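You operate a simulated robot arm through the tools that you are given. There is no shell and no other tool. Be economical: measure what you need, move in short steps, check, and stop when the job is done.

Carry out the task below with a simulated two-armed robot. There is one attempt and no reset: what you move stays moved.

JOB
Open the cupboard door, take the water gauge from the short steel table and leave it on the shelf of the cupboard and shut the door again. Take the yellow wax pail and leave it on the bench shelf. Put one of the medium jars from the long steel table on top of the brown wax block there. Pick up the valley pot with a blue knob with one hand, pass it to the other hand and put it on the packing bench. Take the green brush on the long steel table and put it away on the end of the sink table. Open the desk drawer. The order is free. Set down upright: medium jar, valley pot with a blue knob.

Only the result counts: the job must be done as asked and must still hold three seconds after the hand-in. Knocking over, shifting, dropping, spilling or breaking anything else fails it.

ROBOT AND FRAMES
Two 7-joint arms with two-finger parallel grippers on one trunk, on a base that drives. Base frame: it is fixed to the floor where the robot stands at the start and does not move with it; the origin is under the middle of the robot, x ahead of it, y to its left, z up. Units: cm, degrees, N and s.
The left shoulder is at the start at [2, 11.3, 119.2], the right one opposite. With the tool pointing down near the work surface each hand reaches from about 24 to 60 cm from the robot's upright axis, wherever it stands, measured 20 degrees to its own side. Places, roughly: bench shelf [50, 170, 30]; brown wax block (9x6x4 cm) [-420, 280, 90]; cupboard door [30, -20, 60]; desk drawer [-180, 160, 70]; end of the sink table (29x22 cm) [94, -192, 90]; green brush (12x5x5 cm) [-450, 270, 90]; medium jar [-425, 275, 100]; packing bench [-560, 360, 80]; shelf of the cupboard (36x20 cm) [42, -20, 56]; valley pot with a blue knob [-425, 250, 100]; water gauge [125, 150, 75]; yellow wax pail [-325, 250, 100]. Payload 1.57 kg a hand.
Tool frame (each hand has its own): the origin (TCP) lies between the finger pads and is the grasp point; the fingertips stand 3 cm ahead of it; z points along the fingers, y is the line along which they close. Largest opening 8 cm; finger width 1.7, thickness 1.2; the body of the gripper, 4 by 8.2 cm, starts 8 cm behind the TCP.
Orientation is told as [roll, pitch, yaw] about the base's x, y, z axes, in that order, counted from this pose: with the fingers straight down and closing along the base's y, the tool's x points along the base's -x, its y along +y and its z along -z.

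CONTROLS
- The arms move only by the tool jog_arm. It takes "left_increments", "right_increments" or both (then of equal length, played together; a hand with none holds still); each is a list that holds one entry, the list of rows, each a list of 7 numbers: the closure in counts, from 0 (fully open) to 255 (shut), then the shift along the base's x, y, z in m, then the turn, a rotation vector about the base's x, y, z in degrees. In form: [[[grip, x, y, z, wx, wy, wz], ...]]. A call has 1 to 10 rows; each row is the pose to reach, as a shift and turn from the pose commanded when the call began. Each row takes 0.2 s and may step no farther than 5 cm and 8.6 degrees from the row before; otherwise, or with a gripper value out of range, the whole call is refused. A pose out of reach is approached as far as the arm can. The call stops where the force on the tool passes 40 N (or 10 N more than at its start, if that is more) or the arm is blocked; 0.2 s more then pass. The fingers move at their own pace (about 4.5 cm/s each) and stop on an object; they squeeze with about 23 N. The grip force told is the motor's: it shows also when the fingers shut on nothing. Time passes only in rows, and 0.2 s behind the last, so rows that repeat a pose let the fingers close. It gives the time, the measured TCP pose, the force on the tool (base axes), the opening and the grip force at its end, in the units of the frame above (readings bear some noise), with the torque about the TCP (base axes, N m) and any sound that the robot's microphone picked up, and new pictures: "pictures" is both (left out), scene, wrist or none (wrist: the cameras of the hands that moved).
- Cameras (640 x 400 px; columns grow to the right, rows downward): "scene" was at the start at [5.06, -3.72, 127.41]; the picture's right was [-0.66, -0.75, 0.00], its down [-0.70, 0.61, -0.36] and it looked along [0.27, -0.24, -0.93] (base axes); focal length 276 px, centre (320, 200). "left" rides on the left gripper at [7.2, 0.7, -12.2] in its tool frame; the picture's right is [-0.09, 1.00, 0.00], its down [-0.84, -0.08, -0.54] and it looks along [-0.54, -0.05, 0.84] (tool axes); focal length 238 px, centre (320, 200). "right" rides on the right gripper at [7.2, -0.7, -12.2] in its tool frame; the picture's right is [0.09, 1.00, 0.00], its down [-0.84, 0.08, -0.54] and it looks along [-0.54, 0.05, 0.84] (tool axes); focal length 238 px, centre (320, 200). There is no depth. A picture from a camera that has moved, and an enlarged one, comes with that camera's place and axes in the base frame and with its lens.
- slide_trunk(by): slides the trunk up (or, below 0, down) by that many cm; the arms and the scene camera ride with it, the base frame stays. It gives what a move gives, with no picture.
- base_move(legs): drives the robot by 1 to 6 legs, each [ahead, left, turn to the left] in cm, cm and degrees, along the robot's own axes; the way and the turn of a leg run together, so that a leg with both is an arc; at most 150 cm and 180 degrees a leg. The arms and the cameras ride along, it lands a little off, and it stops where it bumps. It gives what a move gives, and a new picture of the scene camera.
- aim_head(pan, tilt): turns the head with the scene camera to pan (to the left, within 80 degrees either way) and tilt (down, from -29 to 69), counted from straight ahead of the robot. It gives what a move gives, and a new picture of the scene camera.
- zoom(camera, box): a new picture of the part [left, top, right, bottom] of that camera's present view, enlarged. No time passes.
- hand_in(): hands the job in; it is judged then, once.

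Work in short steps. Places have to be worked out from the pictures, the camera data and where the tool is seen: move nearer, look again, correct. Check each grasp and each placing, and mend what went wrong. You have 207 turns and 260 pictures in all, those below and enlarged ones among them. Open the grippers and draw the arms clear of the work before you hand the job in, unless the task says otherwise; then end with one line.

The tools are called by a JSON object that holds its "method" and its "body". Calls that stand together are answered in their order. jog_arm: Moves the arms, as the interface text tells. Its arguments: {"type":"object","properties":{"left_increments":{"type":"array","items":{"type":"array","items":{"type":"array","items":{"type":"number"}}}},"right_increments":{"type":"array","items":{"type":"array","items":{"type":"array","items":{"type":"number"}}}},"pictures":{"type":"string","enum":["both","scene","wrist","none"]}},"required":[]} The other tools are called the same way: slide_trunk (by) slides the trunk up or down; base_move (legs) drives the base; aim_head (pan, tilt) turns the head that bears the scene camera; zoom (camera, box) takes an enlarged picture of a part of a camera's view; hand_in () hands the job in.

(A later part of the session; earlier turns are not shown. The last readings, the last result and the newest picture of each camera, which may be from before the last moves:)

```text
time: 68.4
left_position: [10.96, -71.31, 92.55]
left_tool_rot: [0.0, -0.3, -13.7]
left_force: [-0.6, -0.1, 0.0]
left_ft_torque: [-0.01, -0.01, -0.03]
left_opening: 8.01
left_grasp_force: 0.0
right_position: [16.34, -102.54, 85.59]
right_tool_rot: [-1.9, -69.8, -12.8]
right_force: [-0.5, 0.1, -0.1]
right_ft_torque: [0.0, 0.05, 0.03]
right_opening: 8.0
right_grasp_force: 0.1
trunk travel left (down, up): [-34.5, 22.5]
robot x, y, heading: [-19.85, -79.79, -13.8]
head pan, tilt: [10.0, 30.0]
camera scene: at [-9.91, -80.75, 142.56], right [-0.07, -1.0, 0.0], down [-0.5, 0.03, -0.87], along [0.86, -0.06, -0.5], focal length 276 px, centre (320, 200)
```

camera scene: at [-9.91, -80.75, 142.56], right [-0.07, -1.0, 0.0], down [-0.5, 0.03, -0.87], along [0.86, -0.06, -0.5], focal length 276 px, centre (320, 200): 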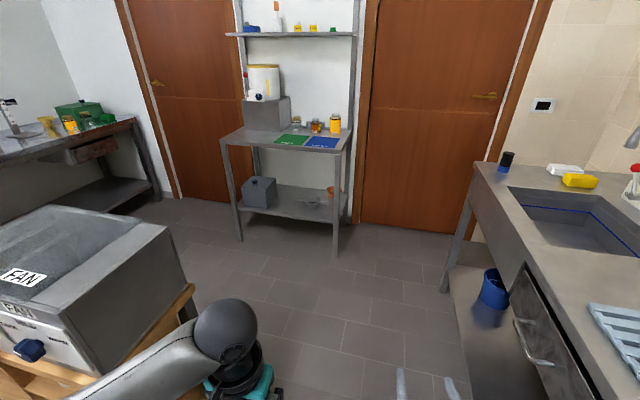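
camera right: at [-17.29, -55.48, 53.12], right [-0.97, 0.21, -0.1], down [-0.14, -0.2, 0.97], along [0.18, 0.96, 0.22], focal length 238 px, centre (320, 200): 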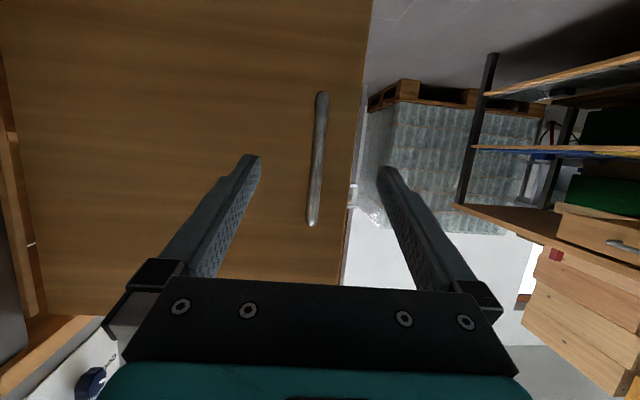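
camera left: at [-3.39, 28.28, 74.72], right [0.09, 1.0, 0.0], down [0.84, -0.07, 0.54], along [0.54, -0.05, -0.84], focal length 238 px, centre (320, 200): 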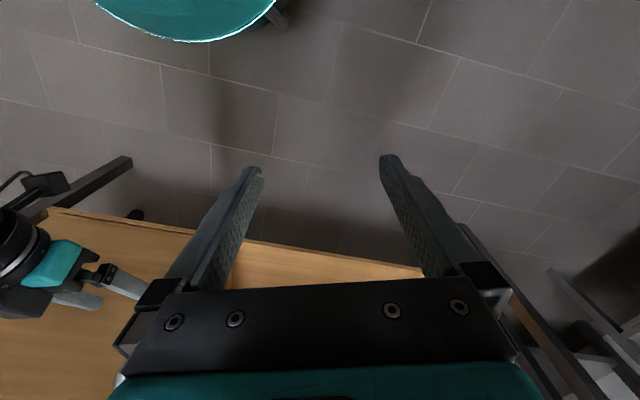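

Floor is clear. Drive around the bench end and face the short steel table.

{"method": "base_move", "body": {"legs": [[100, 0, 0], [0, 32, 0], [0, 0, 90], [70, -8, 0]]}}

{"method": "aim_head", "body": {"pan": 5, "tilt": 30}}

```text
time: 82.7
left_position: [105.1, 23.71, 92.64]
left_tool_rot: [0.0, -0.3, 75.3]
left_force: [-0.3, -0.1, 0.0]
left_ft_torque: [-0.01, 0.01, -0.01]
left_opening: 8.0
left_grasp_force: 0.0
right_position: [136.42, 28.53, 85.54]
right_tool_rot: [-1.9, -69.7, 76.2]
right_force: [-0.5, -0.4, 0.0]
right_ft_torque: [0.03, 0.03, 0.02]
right_opening: 7.99
right_grasp_force: 0.0
trunk travel left (down, up): [-34.5, 22.5]
robot x, y, heading: [113.34, -6.99, 75.1]
head pan, tilt: [10.0, 30.0]
camera scene: at [113.93, 2.76, 142.55], right [1.0, -0.08, 0.0], down [-0.04, -0.5, -0.87], along [0.07, 0.86, -0.5], focal length 276 px, centre (320, 200)
```

scene: 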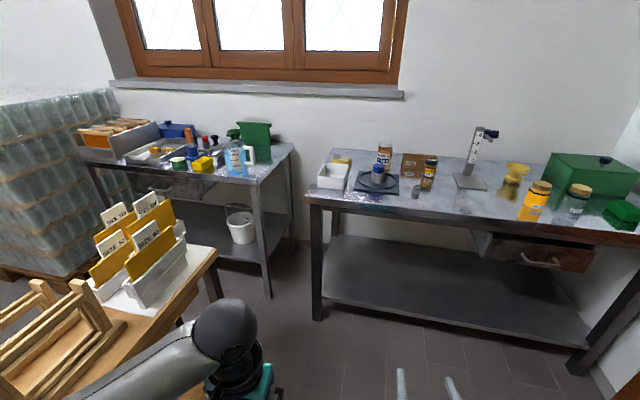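

```text
time: 83.3
left_position: [105.19, 23.68, 92.66]
left_tool_rot: [-0.1, -0.1, 75.3]
left_force: [0.6, 0.2, 0.7]
left_ft_torque: [-0.03, 0.01, -0.02]
left_opening: 8.01
left_grasp_force: 0.1
right_position: [136.44, 28.5, 85.56]
right_tool_rot: [-2.0, -69.8, 76.2]
right_force: [-0.2, 0.4, 0.5]
right_ft_torque: [0.01, -0.02, -0.01]
right_opening: 8.0
right_grasp_force: 0.1
trunk travel left (down, up): [-34.5, 22.5]
robot x, y, heading: [113.02, -6.91, 75.4]
head pan, tilt: [5.0, 30.0]
camera scene: at [114.7, 2.63, 142.56], right [0.99, -0.17, 0.0], down [-0.08, -0.49, -0.87], along [0.15, 0.85, -0.5], focal length 276 px, centre (320, 200)
```

scene: 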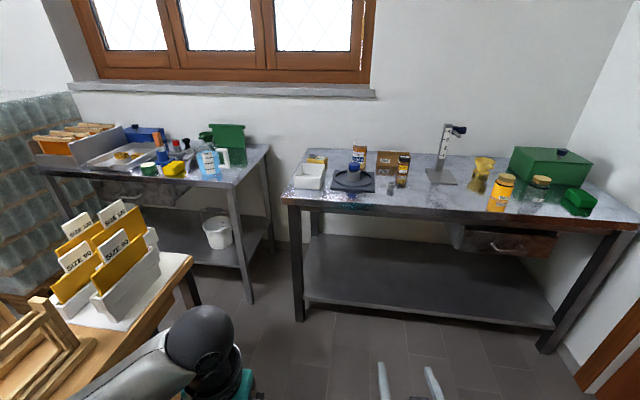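

Excellent view; enlarge the table tops to identify the gauge.

{"method": "zoom", "body": {"camera": "scene", "box": [270, 110, 430, 210]}}

{"method": "zoom", "body": {"camera": "scene", "box": [410, 110, 610, 235]}}

```text
4.00 times, centred on (350, 160) of scene
camera zoom: at [114.7, 2.63, 142.56], right [0.99, -0.17, 0.0], down [-0.08, -0.49, -0.87], along [0.15, 0.85, -0.5], focal length 1103 px, centre (200, 360)
```

zoom: 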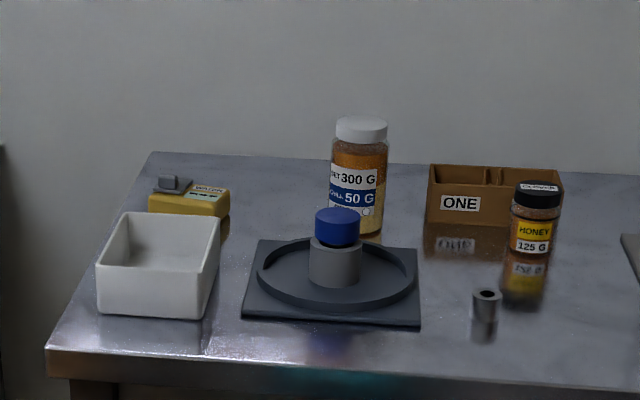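

```text
3.20 times, centred on (510, 172) of scene
camera zoom: at [114.7, 2.63, 142.56], right [0.99, -0.17, 0.0], down [-0.08, -0.49, -0.87], along [0.15, 0.85, -0.5], focal length 882 px, centre (-288, 288)
```

zoom: 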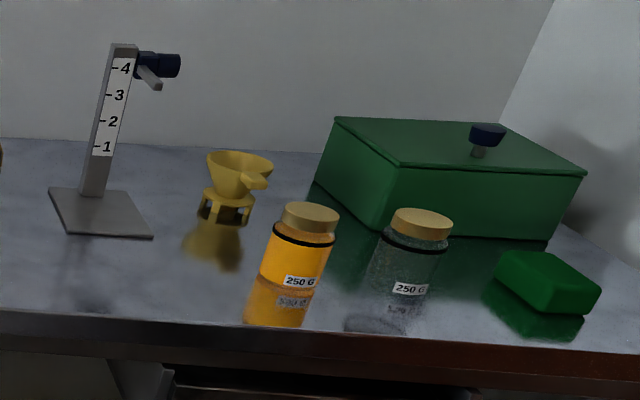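

The gauge is the yellow "WATER" device at the back-left, about (139,149), table top ≈81. I raise/fold both hands before driving closer.

{"method": "jog_arm", "body": {"left_increments": [[[0, 0, 0, 0.02, 0, 0, 0], [0, 0, 0, 0.04, 0, 0, 0], [0, 0, 0, 0.06, 0, 0, 0], [0, 0, 0, 0.08, 0, 0, 0], [0, 0, 0, 0.1, 0, 0, 0], [0, 0, 0, 0.12, 0, 0, 0], [0, 0, 0, 0.14, 0, 0, 0], [0, 0, 0, 0.15, 0, 0, 0], [0, 0, 0, 0.15, 0, 0, 0]]], "right_increments": [[[0, 0.002, -0.024, 0.02, -7.5, 1.95, 0], [0, 0.004, -0.048, 0.04, -15, 3.9, 0], [0, 0.006, -0.072, 0.06, -22.6, 5.86, 0], [0, 0.008, -0.096, 0.08, -30, 7.8, 0], [0, 0.01, -0.12, 0.1, -37.6, 9.7, 0], [0, 0.012, -0.144, 0.12, -45, 11.7, 0], [0, 0.014, -0.168, 0.13, -52.5, 13.6, 0], [0, 0.016, -0.192, 0.14, -60, 15.6, 0], [0, 0.02, -0.215, 0.14, -67.8, 17.6, 0]]], "pictures": "none"}}

{"method": "base_move", "body": {"legs": [[76, 0, 0]]}}

```text
time: 85.3
left_position: [105.14, 23.5, 107.72]
left_tool_rot: [0.1, -0.3, 75.3]
left_force: [-0.3, -0.1, 0.3]
left_ft_torque: [0.01, 0.01, -0.02]
left_opening: 7.98
left_grasp_force: 0.1
right_position: [139.39, 9.09, 98.52]
right_tool_rot: [-1.3, 0.6, 75.6]
right_force: [-0.5, -0.3, -0.6]
right_ft_torque: [0.01, 0.03, 0.02]
right_opening: 8.0
right_grasp_force: 0.0
right hand out of reach, approached as far as the arm can: row 5, 6, 7, 8, 9
trunk travel left (down, up): [-34.5, 22.5]
robot x, y, heading: [112.86, -7.06, 75.2]
head pan, tilt: [5.0, 30.0]
```

```text
time: 89.5
left_position: [124.6, 97.45, 107.8]
left_tool_rot: [0.0, -0.2, 75.3]
left_force: [0.5, -0.2, 0.4]
left_ft_torque: [-0.02, 0.0, -0.04]
left_opening: 7.99
left_grasp_force: 0.1
right_position: [158.76, 82.94, 98.51]
right_tool_rot: [-1.1, 0.4, 75.8]
right_force: [0.4, -0.1, 0.3]
right_ft_torque: [0.03, 0.0, 0.0]
right_opening: 7.99
right_grasp_force: 0.2
trunk travel left (down, up): [-34.5, 22.5]
robot x, y, heading: [132.47, 66.47, 75.3]
head pan, tilt: [5.0, 30.0]
camera scene: at [134.16, 76.45, 142.55], right [0.99, -0.17, 0.0], down [-0.08, -0.49, -0.87], along [0.15, 0.85, -0.5], focal length 276 px, centre (320, 200)
```

scene: 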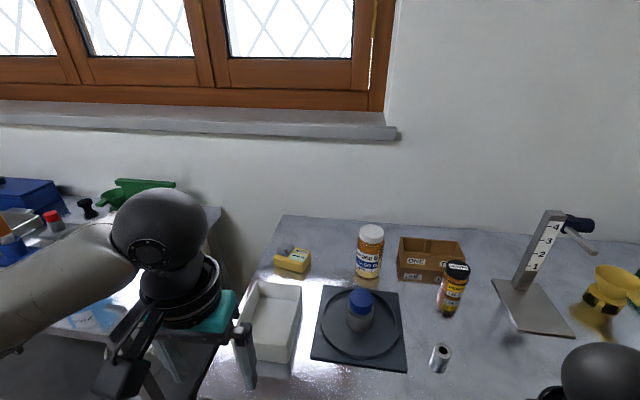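

Gauge ≈(137.3,141,84). Move 12 cm closer; then look with left wrist camera.

{"method": "base_move", "body": {"legs": [[12, 0, 0]]}}

{"method": "jog_arm", "body": {"left_increments": [[[0, 0.005, 0.04, 0, 0, 0, 0], [0, 0.01, 0.08, 0, 0, 0, 0], [0, 0.015, 0.12, 0, 0, 0, 0], [0, 0.025, 0.16, 0, 0, 0, 0], [0, 0.04, 0.2, 0, 0, 0, 0], [0, 0.06, 0.24, 0, 0, 0, 0]]], "pictures": "both"}}

```text
time: 90.7
left_position: [127.56, 109.02, 107.69]
left_tool_rot: [-0.1, -0.1, 75.3]
left_force: [0.1, 0.0, 0.1]
left_ft_torque: [-0.04, 0.02, -0.01]
left_opening: 8.0
left_grasp_force: 0.0
right_position: [161.86, 94.51, 98.57]
right_tool_rot: [-1.3, 0.4, 75.7]
right_force: [0.6, 0.4, 0.3]
right_ft_torque: [0.0, 0.01, -0.02]
right_opening: 8.0
right_grasp_force: 0.0
trunk travel left (down, up): [-34.5, 22.5]
robot x, y, heading: [135.62, 77.72, 75.5]
head pan, tilt: [5.0, 30.0]
camera scene: at [137.21, 88.05, 142.54], right [0.99, -0.17, 0.0], down [-0.08, -0.49, -0.87], along [0.15, 0.85, -0.5], focal length 276 px, centre (320, 200)
```

scene: 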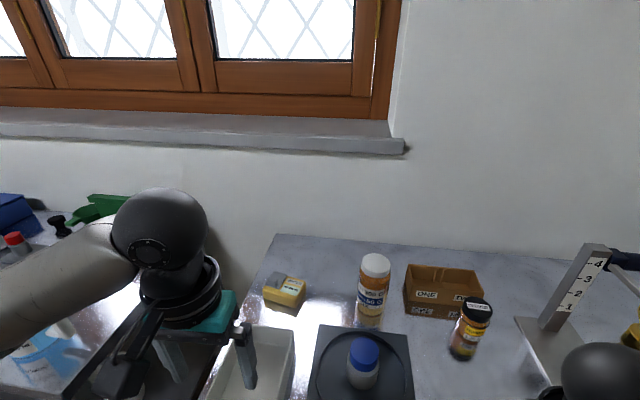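

```text
time: 92.1
left_position: [133.81, 132.7, 107.9]
left_tool_rot: [0.1, -0.2, 75.2]
left_force: [-0.1, 0.2, -0.7]
left_ft_torque: [0.01, 0.0, 0.03]
left_opening: 8.0
left_grasp_force: 0.0
right_position: [161.98, 94.5, 98.51]
right_tool_rot: [-1.1, 0.4, 75.7]
right_force: [0.2, 0.4, -0.1]
right_ft_torque: [0.01, -0.01, 0.01]
right_opening: 8.01
right_grasp_force: 0.0
trunk travel left (down, up): [-34.5, 22.5]
robot x, y, heading: [135.66, 78.15, 75.4]
head pan, tilt: [5.0, 30.0]
camera scene: at [137.27, 87.96, 142.55], right [0.99, -0.17, 0.0], down [-0.09, -0.49, -0.87], along [0.15, 0.85, -0.5], focal length 276 px, centre (320, 200)
camera left: at [131.33, 125.98, 119.93], right [-0.94, 0.34, 0.0], down [0.29, 0.79, 0.54], along [0.19, 0.51, -0.84], focal length 238 px, centre (320, 200)
```

scene: 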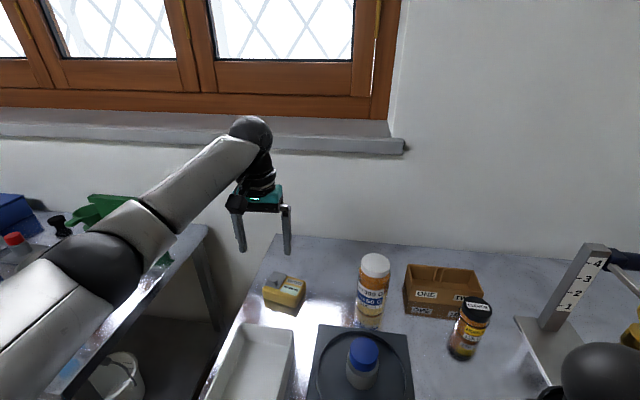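
left: 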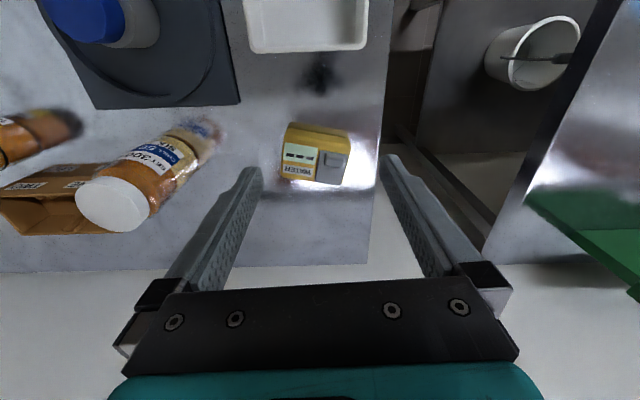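

Gauge is ~11×6 cm with its long side across; I turn the left hand ~86° and bring it above the gauge to grip across the short side.

{"method": "jog_arm", "body": {"left_increments": [[[0, 0.004, 0.007, -0.005, 0, 0, -8.6], [0, 0.008, 0.014, -0.01, 0, 0, -17.2], [0, 0.012, 0.021, -0.015, 0, 0, -25.8], [0, 0.016, 0.028, -0.02, 0, 0, -34.4], [0, 0.02, 0.035, -0.025, 0, 0, -43], [0, 0.024, 0.042, -0.03, 0, 0, -51.6], [0, 0.028, 0.049, -0.035, 0, 0, -60.2], [0, 0.031, 0.056, -0.04, 0, 0, -68.8], [0, 0.033, 0.063, -0.045, 0, 0, -77.4], [0, 0.033, 0.065, -0.05, 0, 0, -86]]], "pictures": "wrist"}}

```text
time: 94.3
left_position: [136.09, 137.81, 102.84]
left_tool_rot: [0.1, -0.3, -10.7]
left_force: [0.8, -0.3, 0.7]
left_ft_torque: [-0.03, 0.0, 0.02]
left_opening: 8.01
left_grasp_force: 0.0
left hand out of reach, approached as far as the arm can: row 8, 9, 10
right_position: [161.74, 94.42, 98.55]
right_tool_rot: [-1.2, 0.3, 75.9]
right_force: [0.1, 0.4, 0.5]
right_ft_torque: [0.0, 0.04, 0.02]
right_opening: 8.0
right_grasp_force: 0.0
trunk travel left (down, up): [-34.5, 22.5]
robot x, y, heading: [135.54, 78.33, 75.4]
head pan, tilt: [5.0, 30.0]
camera left: at [129.12, 139.86, 114.88], right [0.28, 0.96, 0.0], down [0.81, -0.23, 0.54], along [0.52, -0.15, -0.84], focal length 238 px, centre (320, 200)
```

left: 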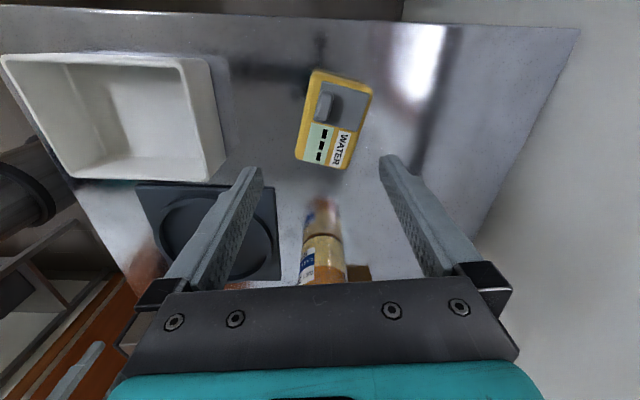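

Gauge centre ≈(137.2,138.8), long axis at -29°. Turn 18° more, raise right hand, then lower the trunk for reach.

{"method": "jog_arm", "body": {"left_increments": [[[0, 0.004, 0.003, 0, 0, 0, -6], [0, 0.008, 0.007, 0, 0, 0, -12], [0, 0.011, 0.01, 0, 0, 0, -18]]], "right_increments": [[[0, 0, 0, 0.04, 0, 0, 0], [0, 0, 0, 0.08, 0, 0, 0], [0, 0, 0, 0.1, 0, 0, 0]]], "pictures": "none"}}

{"method": "slide_trunk", "body": {"by": -11}}

{"method": "jog_arm", "body": {"left_increments": [[[0, 0, 0, 0, 0, 0, 0]]], "pictures": "wrist"}}

```text
time: 95.1
left_position: [136.55, 137.72, 102.85]
left_tool_rot: [0.0, -0.1, -28.8]
left_force: [1.1, -0.5, 0.3]
left_ft_torque: [0.01, 0.01, -0.02]
left_opening: 7.99
left_grasp_force: 0.0
left hand out of reach, approached as far as the arm can: row 1, 2, 3
right_position: [162.8, 96.29, 108.73]
right_tool_rot: [-1.1, 0.4, 75.7]
right_force: [-0.4, 0.4, -0.2]
right_ft_torque: [0.01, 0.01, -0.02]
right_opening: 8.02
right_grasp_force: 0.1
right hand out of reach, approached as far as the arm can: row 1, 2, 3
trunk travel left (down, up): [-34.5, 22.5]
robot x, y, heading: [135.25, 78.14, 75.2]
head pan, tilt: [5.0, 30.0]
```

```text
time: 96.5
left_position: [136.49, 137.86, 92.27]
left_tool_rot: [0.4, -0.1, -28.7]
left_force: [-2.0, -0.8, 19.4]
left_ft_torque: [0.74, -0.18, 0.09]
left_opening: 7.86
left_grasp_force: 0.0
right_position: [162.49, 96.13, 97.76]
right_tool_rot: [-1.2, 0.3, 75.9]
right_force: [0.5, 0.6, 0.1]
right_ft_torque: [-0.01, -0.02, 0.02]
right_opening: 8.04
right_grasp_force: 0.0
trunk travel left (down, up): [-23.5, 33.5]
robot x, y, heading: [135.88, 78.06, 75.4]
head pan, tilt: [5.0, 30.0]
```

```text
time: 96.9
left_position: [136.59, 137.68, 92.26]
left_tool_rot: [0.5, 0.0, -28.7]
left_force: [-2.5, 0.3, 23.9]
left_ft_torque: [0.95, -0.23, 0.03]
left_opening: 7.92
left_grasp_force: 0.0
right_position: [162.65, 96.09, 97.78]
right_tool_rot: [-1.2, 0.4, 75.8]
right_force: [1.1, 1.0, 0.1]
right_ft_torque: [-0.04, 0.0, 0.0]
right_opening: 8.01
right_grasp_force: 0.1
trunk travel left (down, up): [-23.5, 33.5]
robot x, y, heading: [135.53, 78.35, 75.3]
head pan, tilt: [5.0, 30.0]
camera left: at [130.44, 141.69, 104.36], right [0.56, 0.83, 0.01], down [0.69, -0.47, 0.54], along [0.45, -0.3, -0.84], focal length 238 px, centre (320, 200)
```

left: 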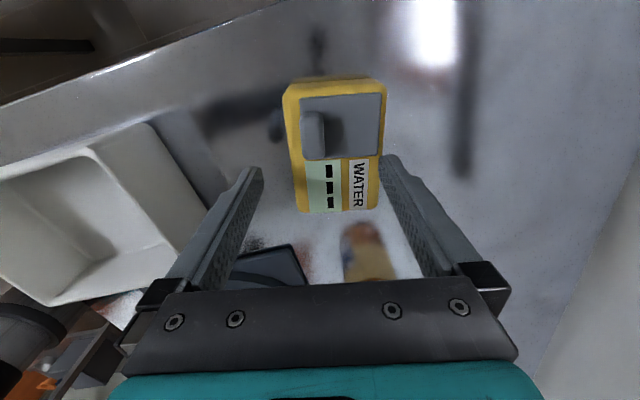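

One fingertip rests on the gauge's edge (24 N up). Lift 3 cm, shift ~1 cm toward the gauge's side, look again.

{"method": "jog_arm", "body": {"left_increments": [[[0, 0, 0, 0.02, 0, 0, 0], [0, 0.003, 0.004, 0.03, 0, 0, 0], [0, 0.006, 0.009, 0.03, 0, 0, 0]]], "pictures": "wrist"}}

```text
time: 97.7
left_position: [136.51, 137.82, 94.78]
left_tool_rot: [-0.1, -0.1, -28.7]
left_force: [0.0, 0.7, -0.8]
left_ft_torque: [0.0, -0.01, 0.0]
left_opening: 8.02
left_grasp_force: 0.0
left hand out of reach, approached as far as the arm can: row 2, 3
right_position: [162.56, 96.36, 97.74]
right_tool_rot: [-1.2, 0.4, 75.9]
right_force: [-0.7, -0.1, -0.5]
right_ft_torque: [-0.03, 0.0, 0.02]
right_opening: 8.01
right_grasp_force: 0.1
trunk travel left (down, up): [-23.5, 33.5]
robot x, y, heading: [135.58, 78.2, 75.6]
head pan, tilt: [5.0, 30.0]
camera left: at [130.6, 141.9, 106.95], right [0.56, 0.83, 0.0], down [0.7, -0.47, 0.54], along [0.45, -0.3, -0.84], focal length 238 px, centre (320, 200)
```

left: 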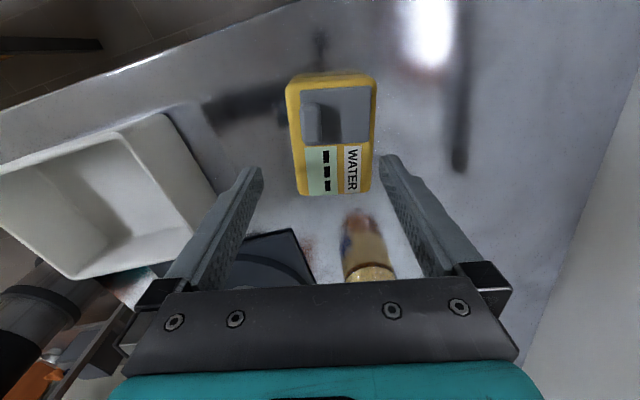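

Reach limit. I look straight down to see how much room is left between base and table.

{"method": "aim_head", "body": {"pan": 0, "tilt": 69}}

```text
time: 98.8
left_position: [136.54, 137.83, 94.98]
left_tool_rot: [0.1, -0.1, -28.8]
left_force: [0.8, 0.5, 0.3]
left_ft_torque: [0.01, 0.0, 0.0]
left_opening: 7.99
left_grasp_force: 0.0
right_position: [162.62, 96.25, 97.72]
right_tool_rot: [-1.2, 0.4, 75.9]
right_force: [0.9, 0.2, 0.1]
right_ft_torque: [-0.02, 0.04, 0.0]
right_opening: 7.97
right_grasp_force: 0.1
trunk travel left (down, up): [-23.5, 33.5]
robot x, y, heading: [135.45, 78.27, 75.2]
head pan, tilt: [0.0, 68.8]
camera scene: at [137.07, 84.43, 126.41], right [0.97, -0.25, 0.0], down [-0.24, -0.9, -0.36], along [0.09, 0.35, -0.93], focal length 276 px, centre (320, 200)
```

scene: 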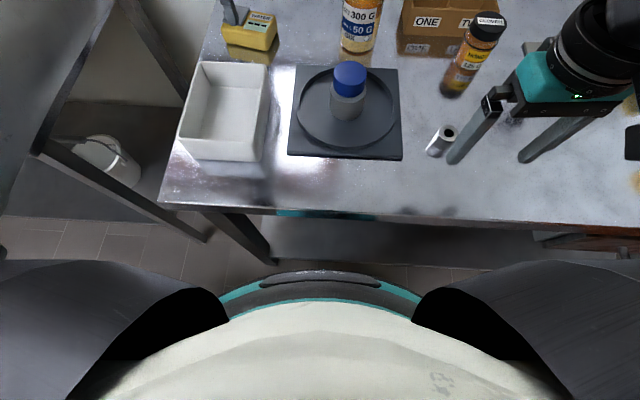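

Table edge is ~20 cm ahead of the axis and the base front ~15–17: I creep 2 cm forward.

{"method": "base_move", "body": {"legs": [[2, 0, 0]]}}

{"method": "jog_arm", "body": {"left_increments": [[[0, 0, 0, -0.01, 0, 0, 0]]], "pictures": "wrist"}}

```text
time: 99.5
left_position: [137.13, 139.97, 94.78]
left_tool_rot: [-0.1, -0.1, -28.7]
left_force: [0.2, -0.2, 0.3]
left_ft_torque: [0.0, 0.01, -0.02]
left_opening: 8.0
left_grasp_force: 0.1
right_position: [163.15, 98.36, 97.55]
right_tool_rot: [-1.2, 0.5, 75.7]
right_force: [-0.7, 1.1, -0.2]
right_ft_torque: [-0.03, 0.03, -0.01]
right_opening: 8.01
right_grasp_force: 0.1
trunk travel left (down, up): [-23.5, 33.5]
robot x, y, heading: [136.1, 80.4, 75.3]
head pan, tilt: [0.0, 68.8]
camera scene: at [137.59, 86.42, 126.4], right [0.97, -0.25, 0.0], down [-0.24, -0.9, -0.36], along [0.09, 0.35, -0.93], focal length 276 px, centre (320, 200)
```

scene: 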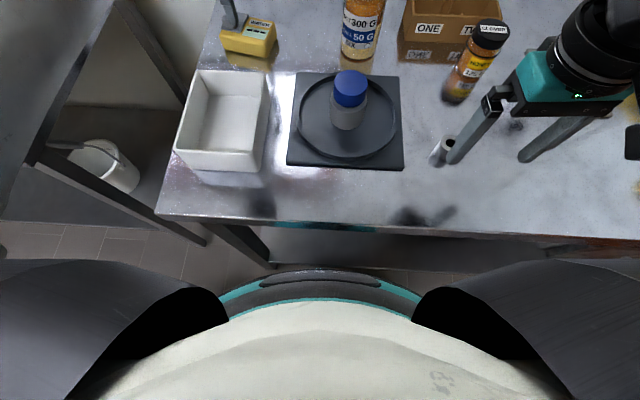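

```text
time: 100.0
left_position: [137.09, 139.68, 93.96]
left_tool_rot: [0.1, -0.1, -28.7]
left_force: [0.6, -0.3, -0.3]
left_ft_torque: [-0.01, -0.03, -0.01]
left_opening: 7.97
left_grasp_force: 0.0
right_position: [163.24, 98.13, 97.63]
right_tool_rot: [-1.2, 0.4, 75.8]
right_force: [0.9, 0.0, -0.4]
right_ft_torque: [0.01, 0.01, 0.0]
right_opening: 8.0
right_grasp_force: 0.1
trunk travel left (down, up): [-23.5, 33.5]
robot x, y, heading: [136.29, 80.17, 75.2]
head pan, tilt: [0.0, 68.8]
camera left: at [131.09, 143.82, 105.94], right [0.56, 0.83, 0.0], down [0.7, -0.47, 0.54], along [0.45, -0.3, -0.84], focal length 238 px, centre (320, 200)
```

left: 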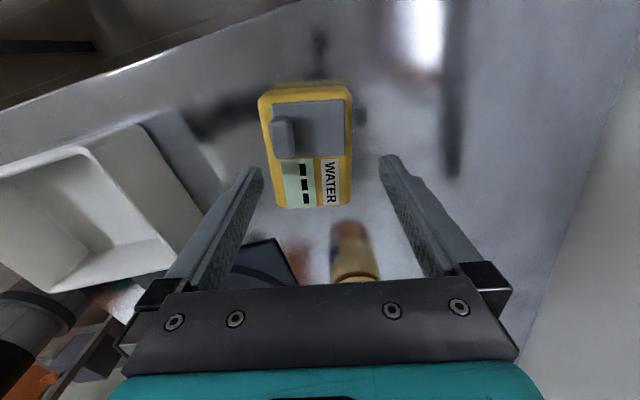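

Nicely around it now; shift 0.6 cm back, descend 4.8 cm and close.

{"method": "jog_arm", "body": {"left_increments": [[[0, -0.004, -0.005, 0, 0, 0, 0], [0, -0.004, -0.005, -0.02, 0, 0, 0], [0, -0.004, -0.005, -0.035, 0, 0, 0], [0, -0.004, -0.005, -0.047, 0, 0, 0], [255, -0.004, -0.005, -0.047, 0, 0, 0], [255, -0.004, -0.005, -0.047, 0, 0, 0], [255, -0.004, -0.005, -0.047, 0, 0, 0], [255, -0.004, -0.005, -0.047, 0, 0, 0]]], "pictures": "wrist"}}

```text
time: 101.8
left_position: [136.67, 139.41, 89.05]
left_tool_rot: [-0.1, 0.0, -28.7]
left_force: [-0.5, -0.1, 0.6]
left_ft_torque: [-0.01, 0.04, 0.02]
left_opening: 6.75
left_grasp_force: 23.1
right_position: [163.12, 98.24, 97.7]
right_tool_rot: [-1.1, 0.4, 75.8]
right_force: [0.0, 0.2, 0.8]
right_ft_torque: [-0.01, 0.01, 0.0]
right_opening: 7.98
right_grasp_force: 0.0
trunk travel left (down, up): [-23.5, 33.5]
robot x, y, heading: [136.06, 79.8, 75.2]
head pan, tilt: [0.0, 68.8]
camera left: at [130.68, 143.4, 101.22], right [0.56, 0.83, 0.0], down [0.7, -0.47, 0.54], along [0.45, -0.3, -0.84], focal length 238 px, centre (320, 200)
```

left: 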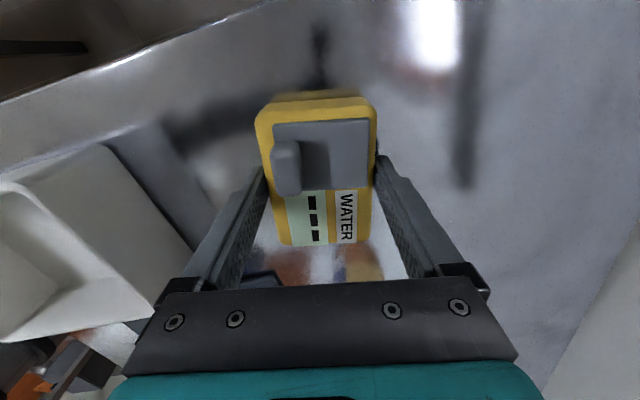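

Gripped at 6.75 cm. I'll lift it well above the jars, back off, move right, and set it down at the table's free front area to regrasp it from the front.

{"method": "jog_arm", "body": {"left_increments": [[[255, 0, 0, 0.03, 0, 0, 0], [255, 0, 0, 0.06, 0, 0, 0], [255, 0, 0, 0.1, 0, 0, 0], [255, 0, 0, 0.14, 0, 0, 0], [255, 0, 0, 0.18, 0, 0, 0], [255, -0.01, -0.03, 0.2, 0, 0, 0], [255, -0.02, -0.07, 0.2, 0, 0, 0]]], "pictures": "wrist"}}

{"method": "base_move", "body": {"legs": [[-20, 0, 0], [0, -45, 0]]}}

```text
time: 103.3
left_position: [134.56, 132.24, 109.08]
left_tool_rot: [-0.3, -0.1, -28.5]
left_force: [-0.4, 0.6, -1.5]
left_ft_torque: [0.02, -0.04, -0.02]
left_opening: 6.73
left_grasp_force: 22.9
left hand out of reach, approached as far as the arm can: row 5
right_position: [163.16, 98.23, 97.57]
right_tool_rot: [-1.2, 0.4, 75.8]
right_force: [0.1, -0.6, 0.4]
right_ft_torque: [0.03, 0.0, 0.0]
right_opening: 8.01
right_grasp_force: 0.0
trunk travel left (down, up): [-23.5, 33.5]
robot x, y, heading: [136.29, 80.04, 75.3]
head pan, tilt: [0.0, 68.8]
camera left: at [128.56, 136.29, 121.14], right [0.56, 0.83, 0.0], down [0.7, -0.46, 0.54], along [0.45, -0.3, -0.84], focal length 238 px, centre (320, 200)
```

left: 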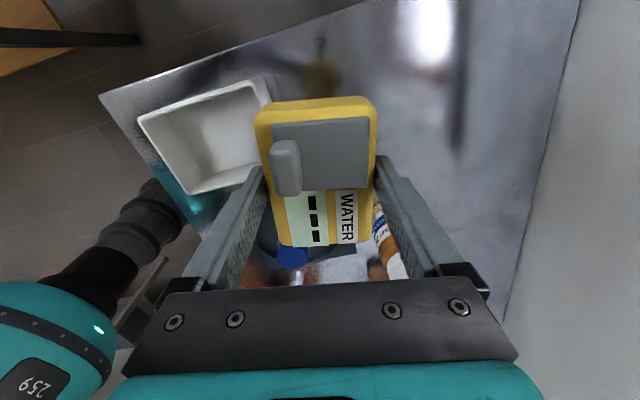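

```text
time: 107.3
left_position: [173.51, 101.17, 109.04]
left_tool_rot: [0.0, 0.0, -28.8]
left_force: [-0.1, -0.1, -1.6]
left_ft_torque: [-0.02, -0.01, 0.02]
left_opening: 6.75
left_grasp_force: 22.9
right_position: [202.03, 67.16, 97.63]
right_tool_rot: [-1.1, 0.3, 75.6]
right_force: [0.1, 0.1, 0.0]
right_ft_torque: [-0.01, 0.02, -0.02]
right_opening: 8.01
right_grasp_force: 0.0
trunk travel left (down, up): [-23.5, 33.5]
robot x, y, heading: [174.96, 49.09, 75.2]
head pan, tilt: [0.0, 68.8]
camera scene: at [176.37, 55.34, 126.41], right [0.97, -0.26, 0.0], down [-0.24, -0.9, -0.36], along [0.09, 0.35, -0.93], focal length 276 px, centre (320, 200)
```

scene: 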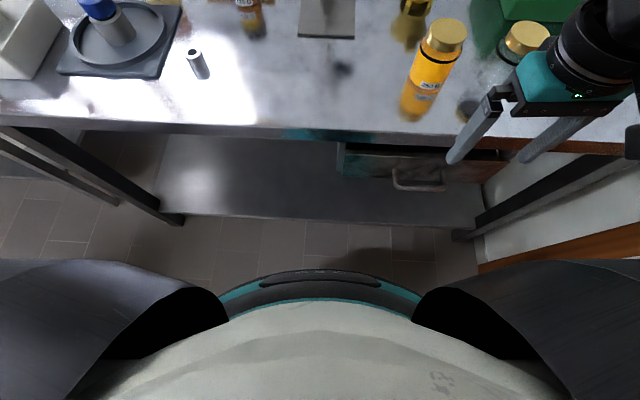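

Carried to the free front area. Rotate the hand +104° so the gauge's long side points into the table, then lower.

{"method": "jog_arm", "body": {"left_increments": [[[255, 0.004, -0.005, -0.01, 0, 0, 8.5], [255, 0.008, -0.01, -0.02, 0, 0, 17], [255, 0.012, -0.015, -0.03, 0, 0, 25.5], [255, 0.016, -0.02, -0.04, 0, 0, 34], [255, 0.02, -0.025, -0.05, 0, 0, 42.5], [255, 0.024, -0.03, -0.06, 0, 0, 51], [255, 0.028, -0.035, -0.07, 0, 0, 59.5], [255, 0.03, -0.04, -0.08, 0, 0, 68], [255, 0.032, -0.045, -0.09, 0, 0, 76.5], [255, 0.035, -0.05, -0.1, 0, 0, 85]]], "pictures": "none"}}

{"method": "jog_arm", "body": {"left_increments": [[[255, 0, 0, 0, 0, 0, 8.5], [255, 0, 0, 0, 0, 0, 17], [255, 0, 0, -0.03, 0, 0, 19], [255, 0, 0, -0.05, 0, 0, 19]]], "pictures": "both"}}

```text
time: 109.5
left_position: [177.08, 96.31, 99.11]
left_tool_rot: [0.0, -0.2, 56.3]
left_force: [0.8, -0.1, -2.0]
left_ft_torque: [0.02, -0.03, 0.0]
left_opening: 6.76
left_grasp_force: 23.1
right_position: [201.94, 67.17, 97.64]
right_tool_rot: [-1.3, 0.4, 75.6]
right_force: [-0.5, 0.6, -0.2]
right_ft_torque: [-0.01, -0.02, -0.03]
right_opening: 8.01
right_grasp_force: 0.1
trunk travel left (down, up): [-23.5, 33.5]
robot x, y, heading: [174.7, 49.06, 75.2]
head pan, tilt: [0.0, 68.8]
```

```text
time: 110.5
left_position: [177.12, 96.43, 94.21]
left_tool_rot: [0.0, -0.1, 75.3]
left_force: [-0.3, 0.1, -2.0]
left_ft_torque: [0.02, 0.0, -0.02]
left_opening: 6.74
left_grasp_force: 23.2
right_position: [201.94, 67.14, 97.68]
right_tool_rot: [-1.1, 0.4, 75.5]
right_force: [0.0, -0.2, 0.0]
right_ft_torque: [0.01, 0.05, 0.02]
right_opening: 8.01
right_grasp_force: 0.0
trunk travel left (down, up): [-23.5, 33.5]
robot x, y, heading: [174.95, 49.05, 75.2]
head pan, tilt: [0.0, 68.8]
camera scene: at [176.33, 55.35, 126.41], right [0.97, -0.26, 0.0], down [-0.24, -0.9, -0.36], along [0.09, 0.35, -0.93], focal length 276 px, centre (320, 200)
camera left: at [174.59, 89.6, 106.24], right [-0.94, 0.34, 0.0], down [0.29, 0.79, 0.54], along [0.19, 0.51, -0.84], focal length 238 px, centre (320, 200)
```

scene: 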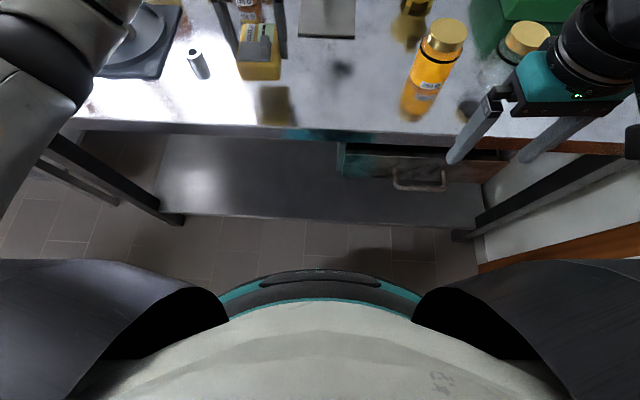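
left: 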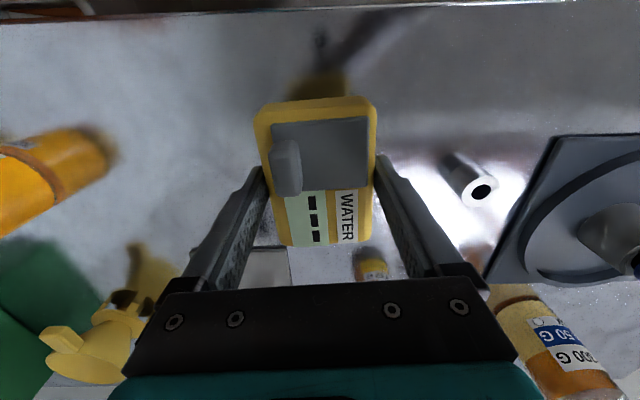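

Clear all round; lower 5 cm and release, then lift.

{"method": "jog_arm", "body": {"left_increments": [[[255, 0, 0, -0.03, 0, 0, 0], [255, 0, 0, -0.045, 0, 0, 0], [255, 0, 0, -0.05, 0, 0, 0], [0, 0, 0, -0.05, 0, 0, 0], [0, 0, 0, -0.05, 0, 0, 0], [0, 0, 0, 0.0, 0, 0, 0], [0, 0, 0, 0.05, 0, 0, 0]]], "pictures": "wrist"}}

```text
time: 112.1
left_position: [176.94, 96.3, 99.12]
left_tool_rot: [-0.1, -0.1, 75.2]
left_force: [-0.1, -0.4, -0.1]
left_ft_torque: [0.0, -0.02, 0.01]
left_opening: 7.99
left_grasp_force: 0.1
right_position: [201.92, 67.12, 97.78]
right_tool_rot: [-1.3, 0.4, 75.6]
right_force: [-0.5, 0.0, 0.4]
right_ft_torque: [-0.01, 0.01, 0.0]
right_opening: 7.99
right_grasp_force: 0.0
trunk travel left (down, up): [-23.5, 33.5]
robot x, y, heading: [174.54, 49.09, 75.0]
head pan, tilt: [0.0, 68.8]
camera left: at [174.4, 89.38, 111.19], right [-0.94, 0.34, 0.0], down [0.29, 0.79, 0.54], along [0.19, 0.51, -0.84], focal length 238 px, centre (320, 200)
```

left: 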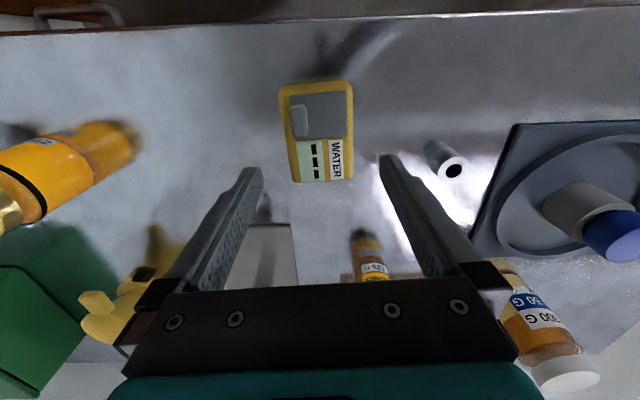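

Set down. Now pitch the left hand 50° and take station in front of the gauge for a front grasp.

{"method": "jog_arm", "body": {"left_increments": [[[0, -0.004, -0.02, 0.01, 8.05, -2.1, 0], [0, -0.008, -0.04, 0.01, 16.1, -4.2, 0], [0, -0.012, -0.06, 0.0, 24.1, -6.3, 0], [0, -0.016, -0.075, -0.01, 32.2, -8.5, 0], [0, -0.02, -0.09, -0.025, 40.2, -10.6, 0], [0, -0.024, -0.098, -0.04, 48.3, -12.7, 0]]], "pictures": "wrist"}}

```text
time: 113.5
left_position: [175.13, 86.99, 94.68]
left_tool_rot: [0.1, -50.2, 75.1]
left_force: [0.2, 0.3, 0.5]
left_ft_torque: [-0.01, 0.01, -0.02]
left_opening: 7.99
left_grasp_force: 0.0
left hand out of reach, approached as far as the arm can: row 6
right_position: [201.91, 67.2, 97.73]
right_tool_rot: [-1.2, 0.4, 75.6]
right_force: [-0.7, -0.6, -0.8]
right_ft_torque: [0.0, 0.0, -0.02]
right_opening: 8.02
right_grasp_force: 0.1
trunk travel left (down, up): [-23.5, 33.5]
robot x, y, heading: [175.03, 49.4, 75.1]
head pan, tilt: [0.0, 68.8]
camera left: at [170.91, 73.64, 96.94], right [-0.95, 0.31, 0.07], down [0.11, 0.1, 0.99], along [0.3, 0.94, -0.12], focal length 238 px, centre (320, 200)
```

left: 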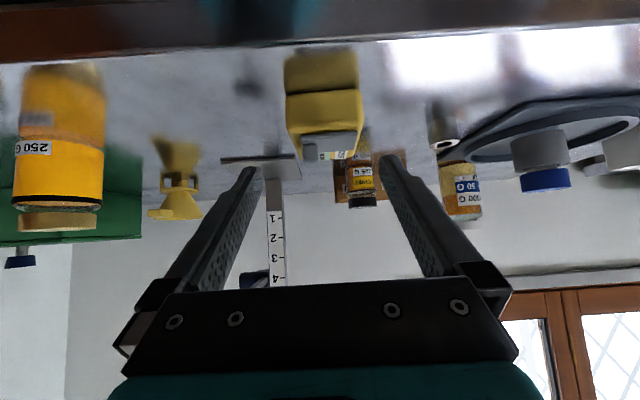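

Centred. Advance along the tool and close.

{"method": "jog_arm", "body": {"left_increments": [[[0, 0.006, 0.035, -0.03, 0, 0, 0], [0, 0.012, 0.069, -0.058, 0, 0, 0], [255, 0.012, 0.069, -0.058, 0, 0, 0], [255, 0.012, 0.069, -0.058, 0, 0, 0], [255, 0.012, 0.069, -0.058, 0, 0, 0], [255, 0.012, 0.069, -0.058, 0, 0, 0]]], "pictures": "wrist"}}

```text
time: 114.9
left_position: [176.35, 94.11, 88.72]
left_tool_rot: [0.1, -50.1, 75.1]
left_force: [-0.4, 0.4, -0.2]
left_ft_torque: [0.06, -0.04, -0.02]
left_opening: 6.78
left_grasp_force: 23.0
right_position: [201.94, 67.12, 97.62]
right_tool_rot: [-1.2, 0.4, 75.6]
right_force: [-0.2, -0.7, 0.3]
right_ft_torque: [0.02, -0.04, -0.03]
right_opening: 7.99
right_grasp_force: 0.1
trunk travel left (down, up): [-23.5, 33.5]
robot x, y, heading: [174.56, 48.91, 75.0]
head pan, tilt: [0.0, 68.8]
camera left: at [172.09, 80.79, 91.1], right [-0.95, 0.31, 0.07], down [0.11, 0.1, 0.99], along [0.3, 0.95, -0.13], focal length 238 px, centre (320, 200)
```

left: 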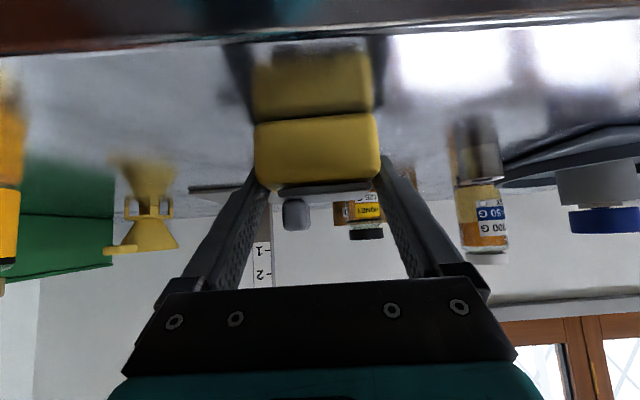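

Gripped. Lift and draw in, then drive back out of the aisle (backwards) toward the cupboard side.

{"method": "jog_arm", "body": {"left_increments": [[[255, 0, 0, 0.04, 0, 0, 0], [255, 0, 0, 0.08, 0, 0, 0], [255, -0.01, -0.03, 0.12, 0, 0, 0], [255, -0.015, -0.07, 0.13, 0, 0, 0], [255, -0.02, -0.1, 0.13, 0, 0, 0]]], "pictures": "none"}}

{"method": "base_move", "body": {"legs": [[-42, 0, 0], [0, 48, 0], [-90, 0, 0], [0, 0, -90]]}}

```text
refused: row 3 steps farther than a row can; nothing moved
```

```text
time: 128.1
left_position: [141.27, -68.86, 88.85]
left_tool_rot: [0.1, -50.1, -13.5]
left_force: [-0.6, -0.1, 0.0]
left_ft_torque: [0.0, 0.05, 0.01]
left_opening: 6.75
left_grasp_force: 23.0
right_position: [114.89, -95.19, 97.66]
right_tool_rot: [-1.2, 0.4, -13.1]
right_force: [0.9, 0.3, -0.2]
right_ft_torque: [-0.01, 0.01, 0.02]
right_opening: 8.0
right_grasp_force: 0.1
trunk travel left (down, up): [-23.5, 33.5]
robot x, y, heading: [95.98, -68.47, -13.4]
head pan, tilt: [0.0, 68.8]
camera scene: at [102.36, -70.04, 126.41], right [-0.23, -0.97, 0.0], down [-0.91, 0.22, -0.36], along [0.35, -0.09, -0.93], focal length 276 px, centre (320, 200)
```

scene: 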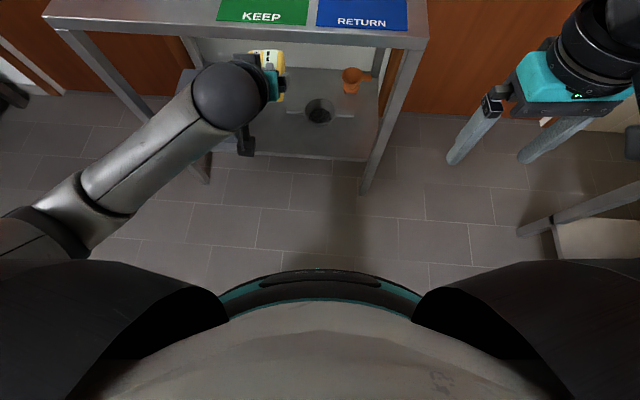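

The lift was refused but the gauge is still held fine. Lift and draw in the hand now.

{"method": "jog_arm", "body": {"left_increments": [[[255, -0.02, 0, 0.03, 0, 0, 0], [255, -0.04, 0.01, 0.06, 0, 0, 0], [255, -0.06, 0.015, 0.08, 0, 0, 0], [255, -0.08, 0.02, 0.09, 0, 0, 0]]], "pictures": "wrist"}}

```text
time: 129.1
left_position: [135.21, -68.06, 97.1]
left_tool_rot: [0.1, -50.2, -13.5]
left_force: [0.2, 0.7, -2.6]
left_ft_torque: [0.0, 0.04, -0.02]
left_opening: 6.78
left_grasp_force: 23.2
left hand out of reach, approached as far as the arm can: row 3, 4
right_position: [114.78, -95.19, 97.74]
right_tool_rot: [-1.2, 0.5, -13.1]
right_force: [-0.1, -0.2, -0.6]
right_ft_torque: [-0.03, 0.0, 0.01]
right_opening: 7.99
right_grasp_force: 0.0
trunk travel left (down, up): [-23.5, 33.5]
robot x, y, heading: [96.3, -68.42, -13.8]
head pan, tilt: [0.0, 68.8]
camera left: at [121.79, -64.13, 99.31], right [0.29, 0.95, 0.07], down [0.1, -0.1, 0.99], along [0.95, -0.28, -0.13], focal length 238 px, centre (320, 200)
```

left: 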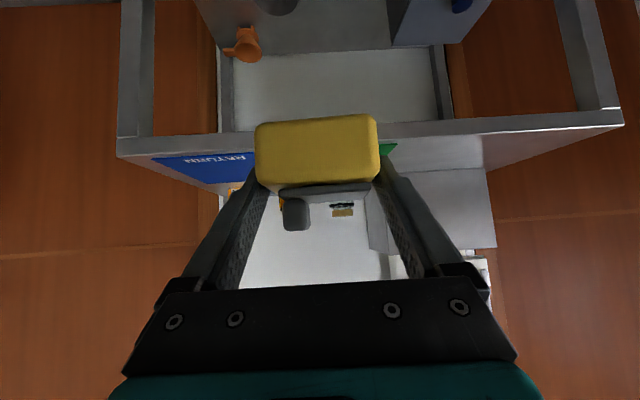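

Held well. Drive back around the bench end, staying clear of washer, sink and stacks.

{"method": "base_move", "body": {"legs": [[0, -32, 0], [-110, -6.5, 0], [-40, -6, 0], [0, 0, 88]]}}

{"method": "aim_head", "body": {"pan": -10, "tilt": 40}}

```text
time: 138.3
left_position: [-17.63, -76.29, 96.8]
left_tool_rot: [-0.1, -49.7, -12.6]
left_force: [-0.5, 0.4, -1.6]
left_ft_torque: [0.0, 0.03, 0.0]
left_opening: 6.79
left_grasp_force: 22.5
right_position: [-37.51, -103.21, 97.71]
right_tool_rot: [-0.7, 0.5, -11.5]
right_force: [0.3, 0.1, 0.2]
right_ft_torque: [-0.03, 0.02, 0.03]
right_opening: 8.01
right_grasp_force: 0.1
trunk travel left (down, up): [-23.5, 33.5]
robot x, y, heading: [-57.5, -77.84, -12.9]
head pan, tilt: [0.0, 68.8]
stopped in leg 3: the robot was blocked; the commanded pose is now the measured one
camera scene: at [-50.4, -78.69, 126.4], right [-0.22, -0.98, 0.0], down [-0.91, 0.21, -0.36], along [0.35, -0.08, -0.93], focal length 276 px, centre (320, 200)
```

scene: 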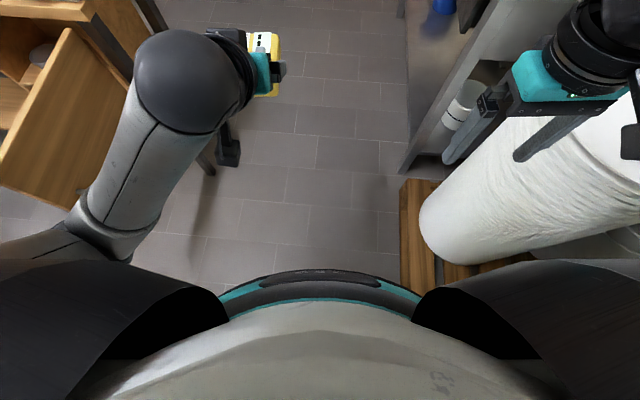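

```text
time: 139.3
left_position: [-17.73, -76.42, 96.75]
left_tool_rot: [-0.1, -49.7, -12.6]
left_force: [0.0, -0.1, -2.0]
left_ft_torque: [0.0, 0.0, -0.02]
left_opening: 6.77
left_grasp_force: 23.0
right_position: [-37.56, -103.37, 97.57]
right_tool_rot: [-0.8, 0.6, -11.6]
right_force: [-0.2, -0.7, 0.0]
right_ft_torque: [0.0, 0.02, -0.01]
right_opening: 8.0
right_grasp_force: 0.1
trunk travel left (down, up): [-23.5, 33.5]
robot x, y, heading: [-57.54, -77.73, -12.9]
head pan, tilt: [-10.0, 40.0]
camera scene: at [-47.84, -80.74, 129.96], right [-0.39, -0.92, 0.0], down [-0.6, 0.25, -0.76], along [0.7, -0.3, -0.65], focal length 276 px, centre (320, 200)
```

scene: 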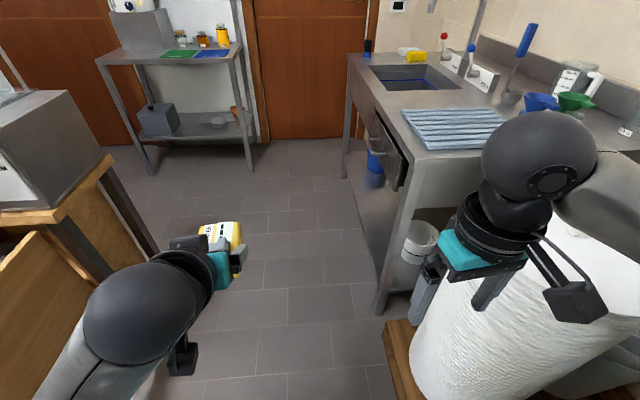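

The base touched the pallet behind; I step away to the left, turn, then advance past the door tip (hands are above door height).

{"method": "base_move", "body": {"legs": [[0, 14, 0], [0, 0, 88], [62, 0, 0], [0, 0, -88]]}}

```text
time: 151.2
left_position: [0.32, -2.89, 97.11]
left_tool_rot: [0.1, -50.1, -13.2]
left_force: [0.1, 0.4, -2.5]
left_ft_torque: [0.03, 0.07, -0.01]
left_opening: 6.76
left_grasp_force: 23.0
right_position: [-19.73, -29.57, 97.78]
right_tool_rot: [-0.6, 0.3, -11.9]
right_force: [0.7, 0.9, -0.4]
right_ft_torque: [0.01, 0.0, 0.03]
right_opening: 8.0
right_grasp_force: 0.0
trunk travel left (down, up): [-23.5, 33.5]
robot x, y, heading: [-38.75, -3.2, -13.5]
head pan, tilt: [-10.0, 40.0]
camera scene: at [-30.24, -7.17, 130.02], right [-0.39, -0.92, 0.0], down [-0.59, 0.25, -0.77], along [0.7, -0.3, -0.64], focal length 276 px, centre (320, 200)
```

scene: 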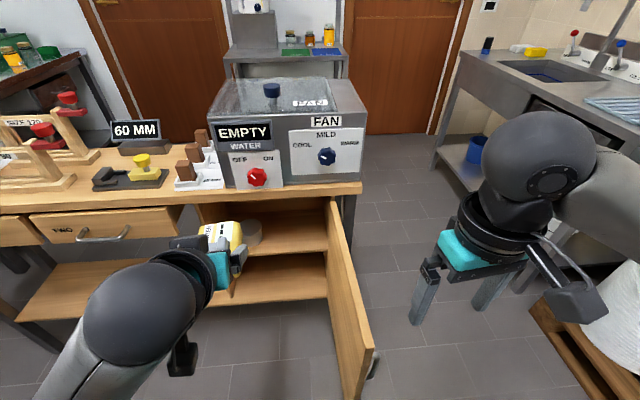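

The cupboard is open with a shelf holding a small can. I zoom in on the interior.

{"method": "zoom", "body": {"camera": "scene", "box": [150, 170, 390, 320]}}

```text
2.67 times, centred on (270, 245) of scene
camera zoom: at [-30.24, -7.17, 130.02], right [-0.39, -0.92, 0.0], down [-0.59, 0.25, -0.77], along [0.7, -0.3, -0.64], focal length 735 px, centre (453, 80)
```

zoom: 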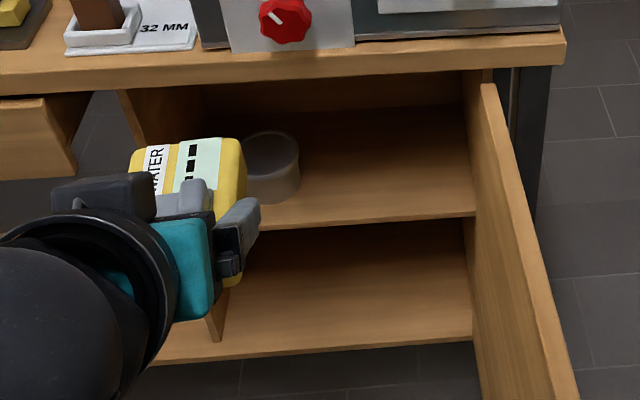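

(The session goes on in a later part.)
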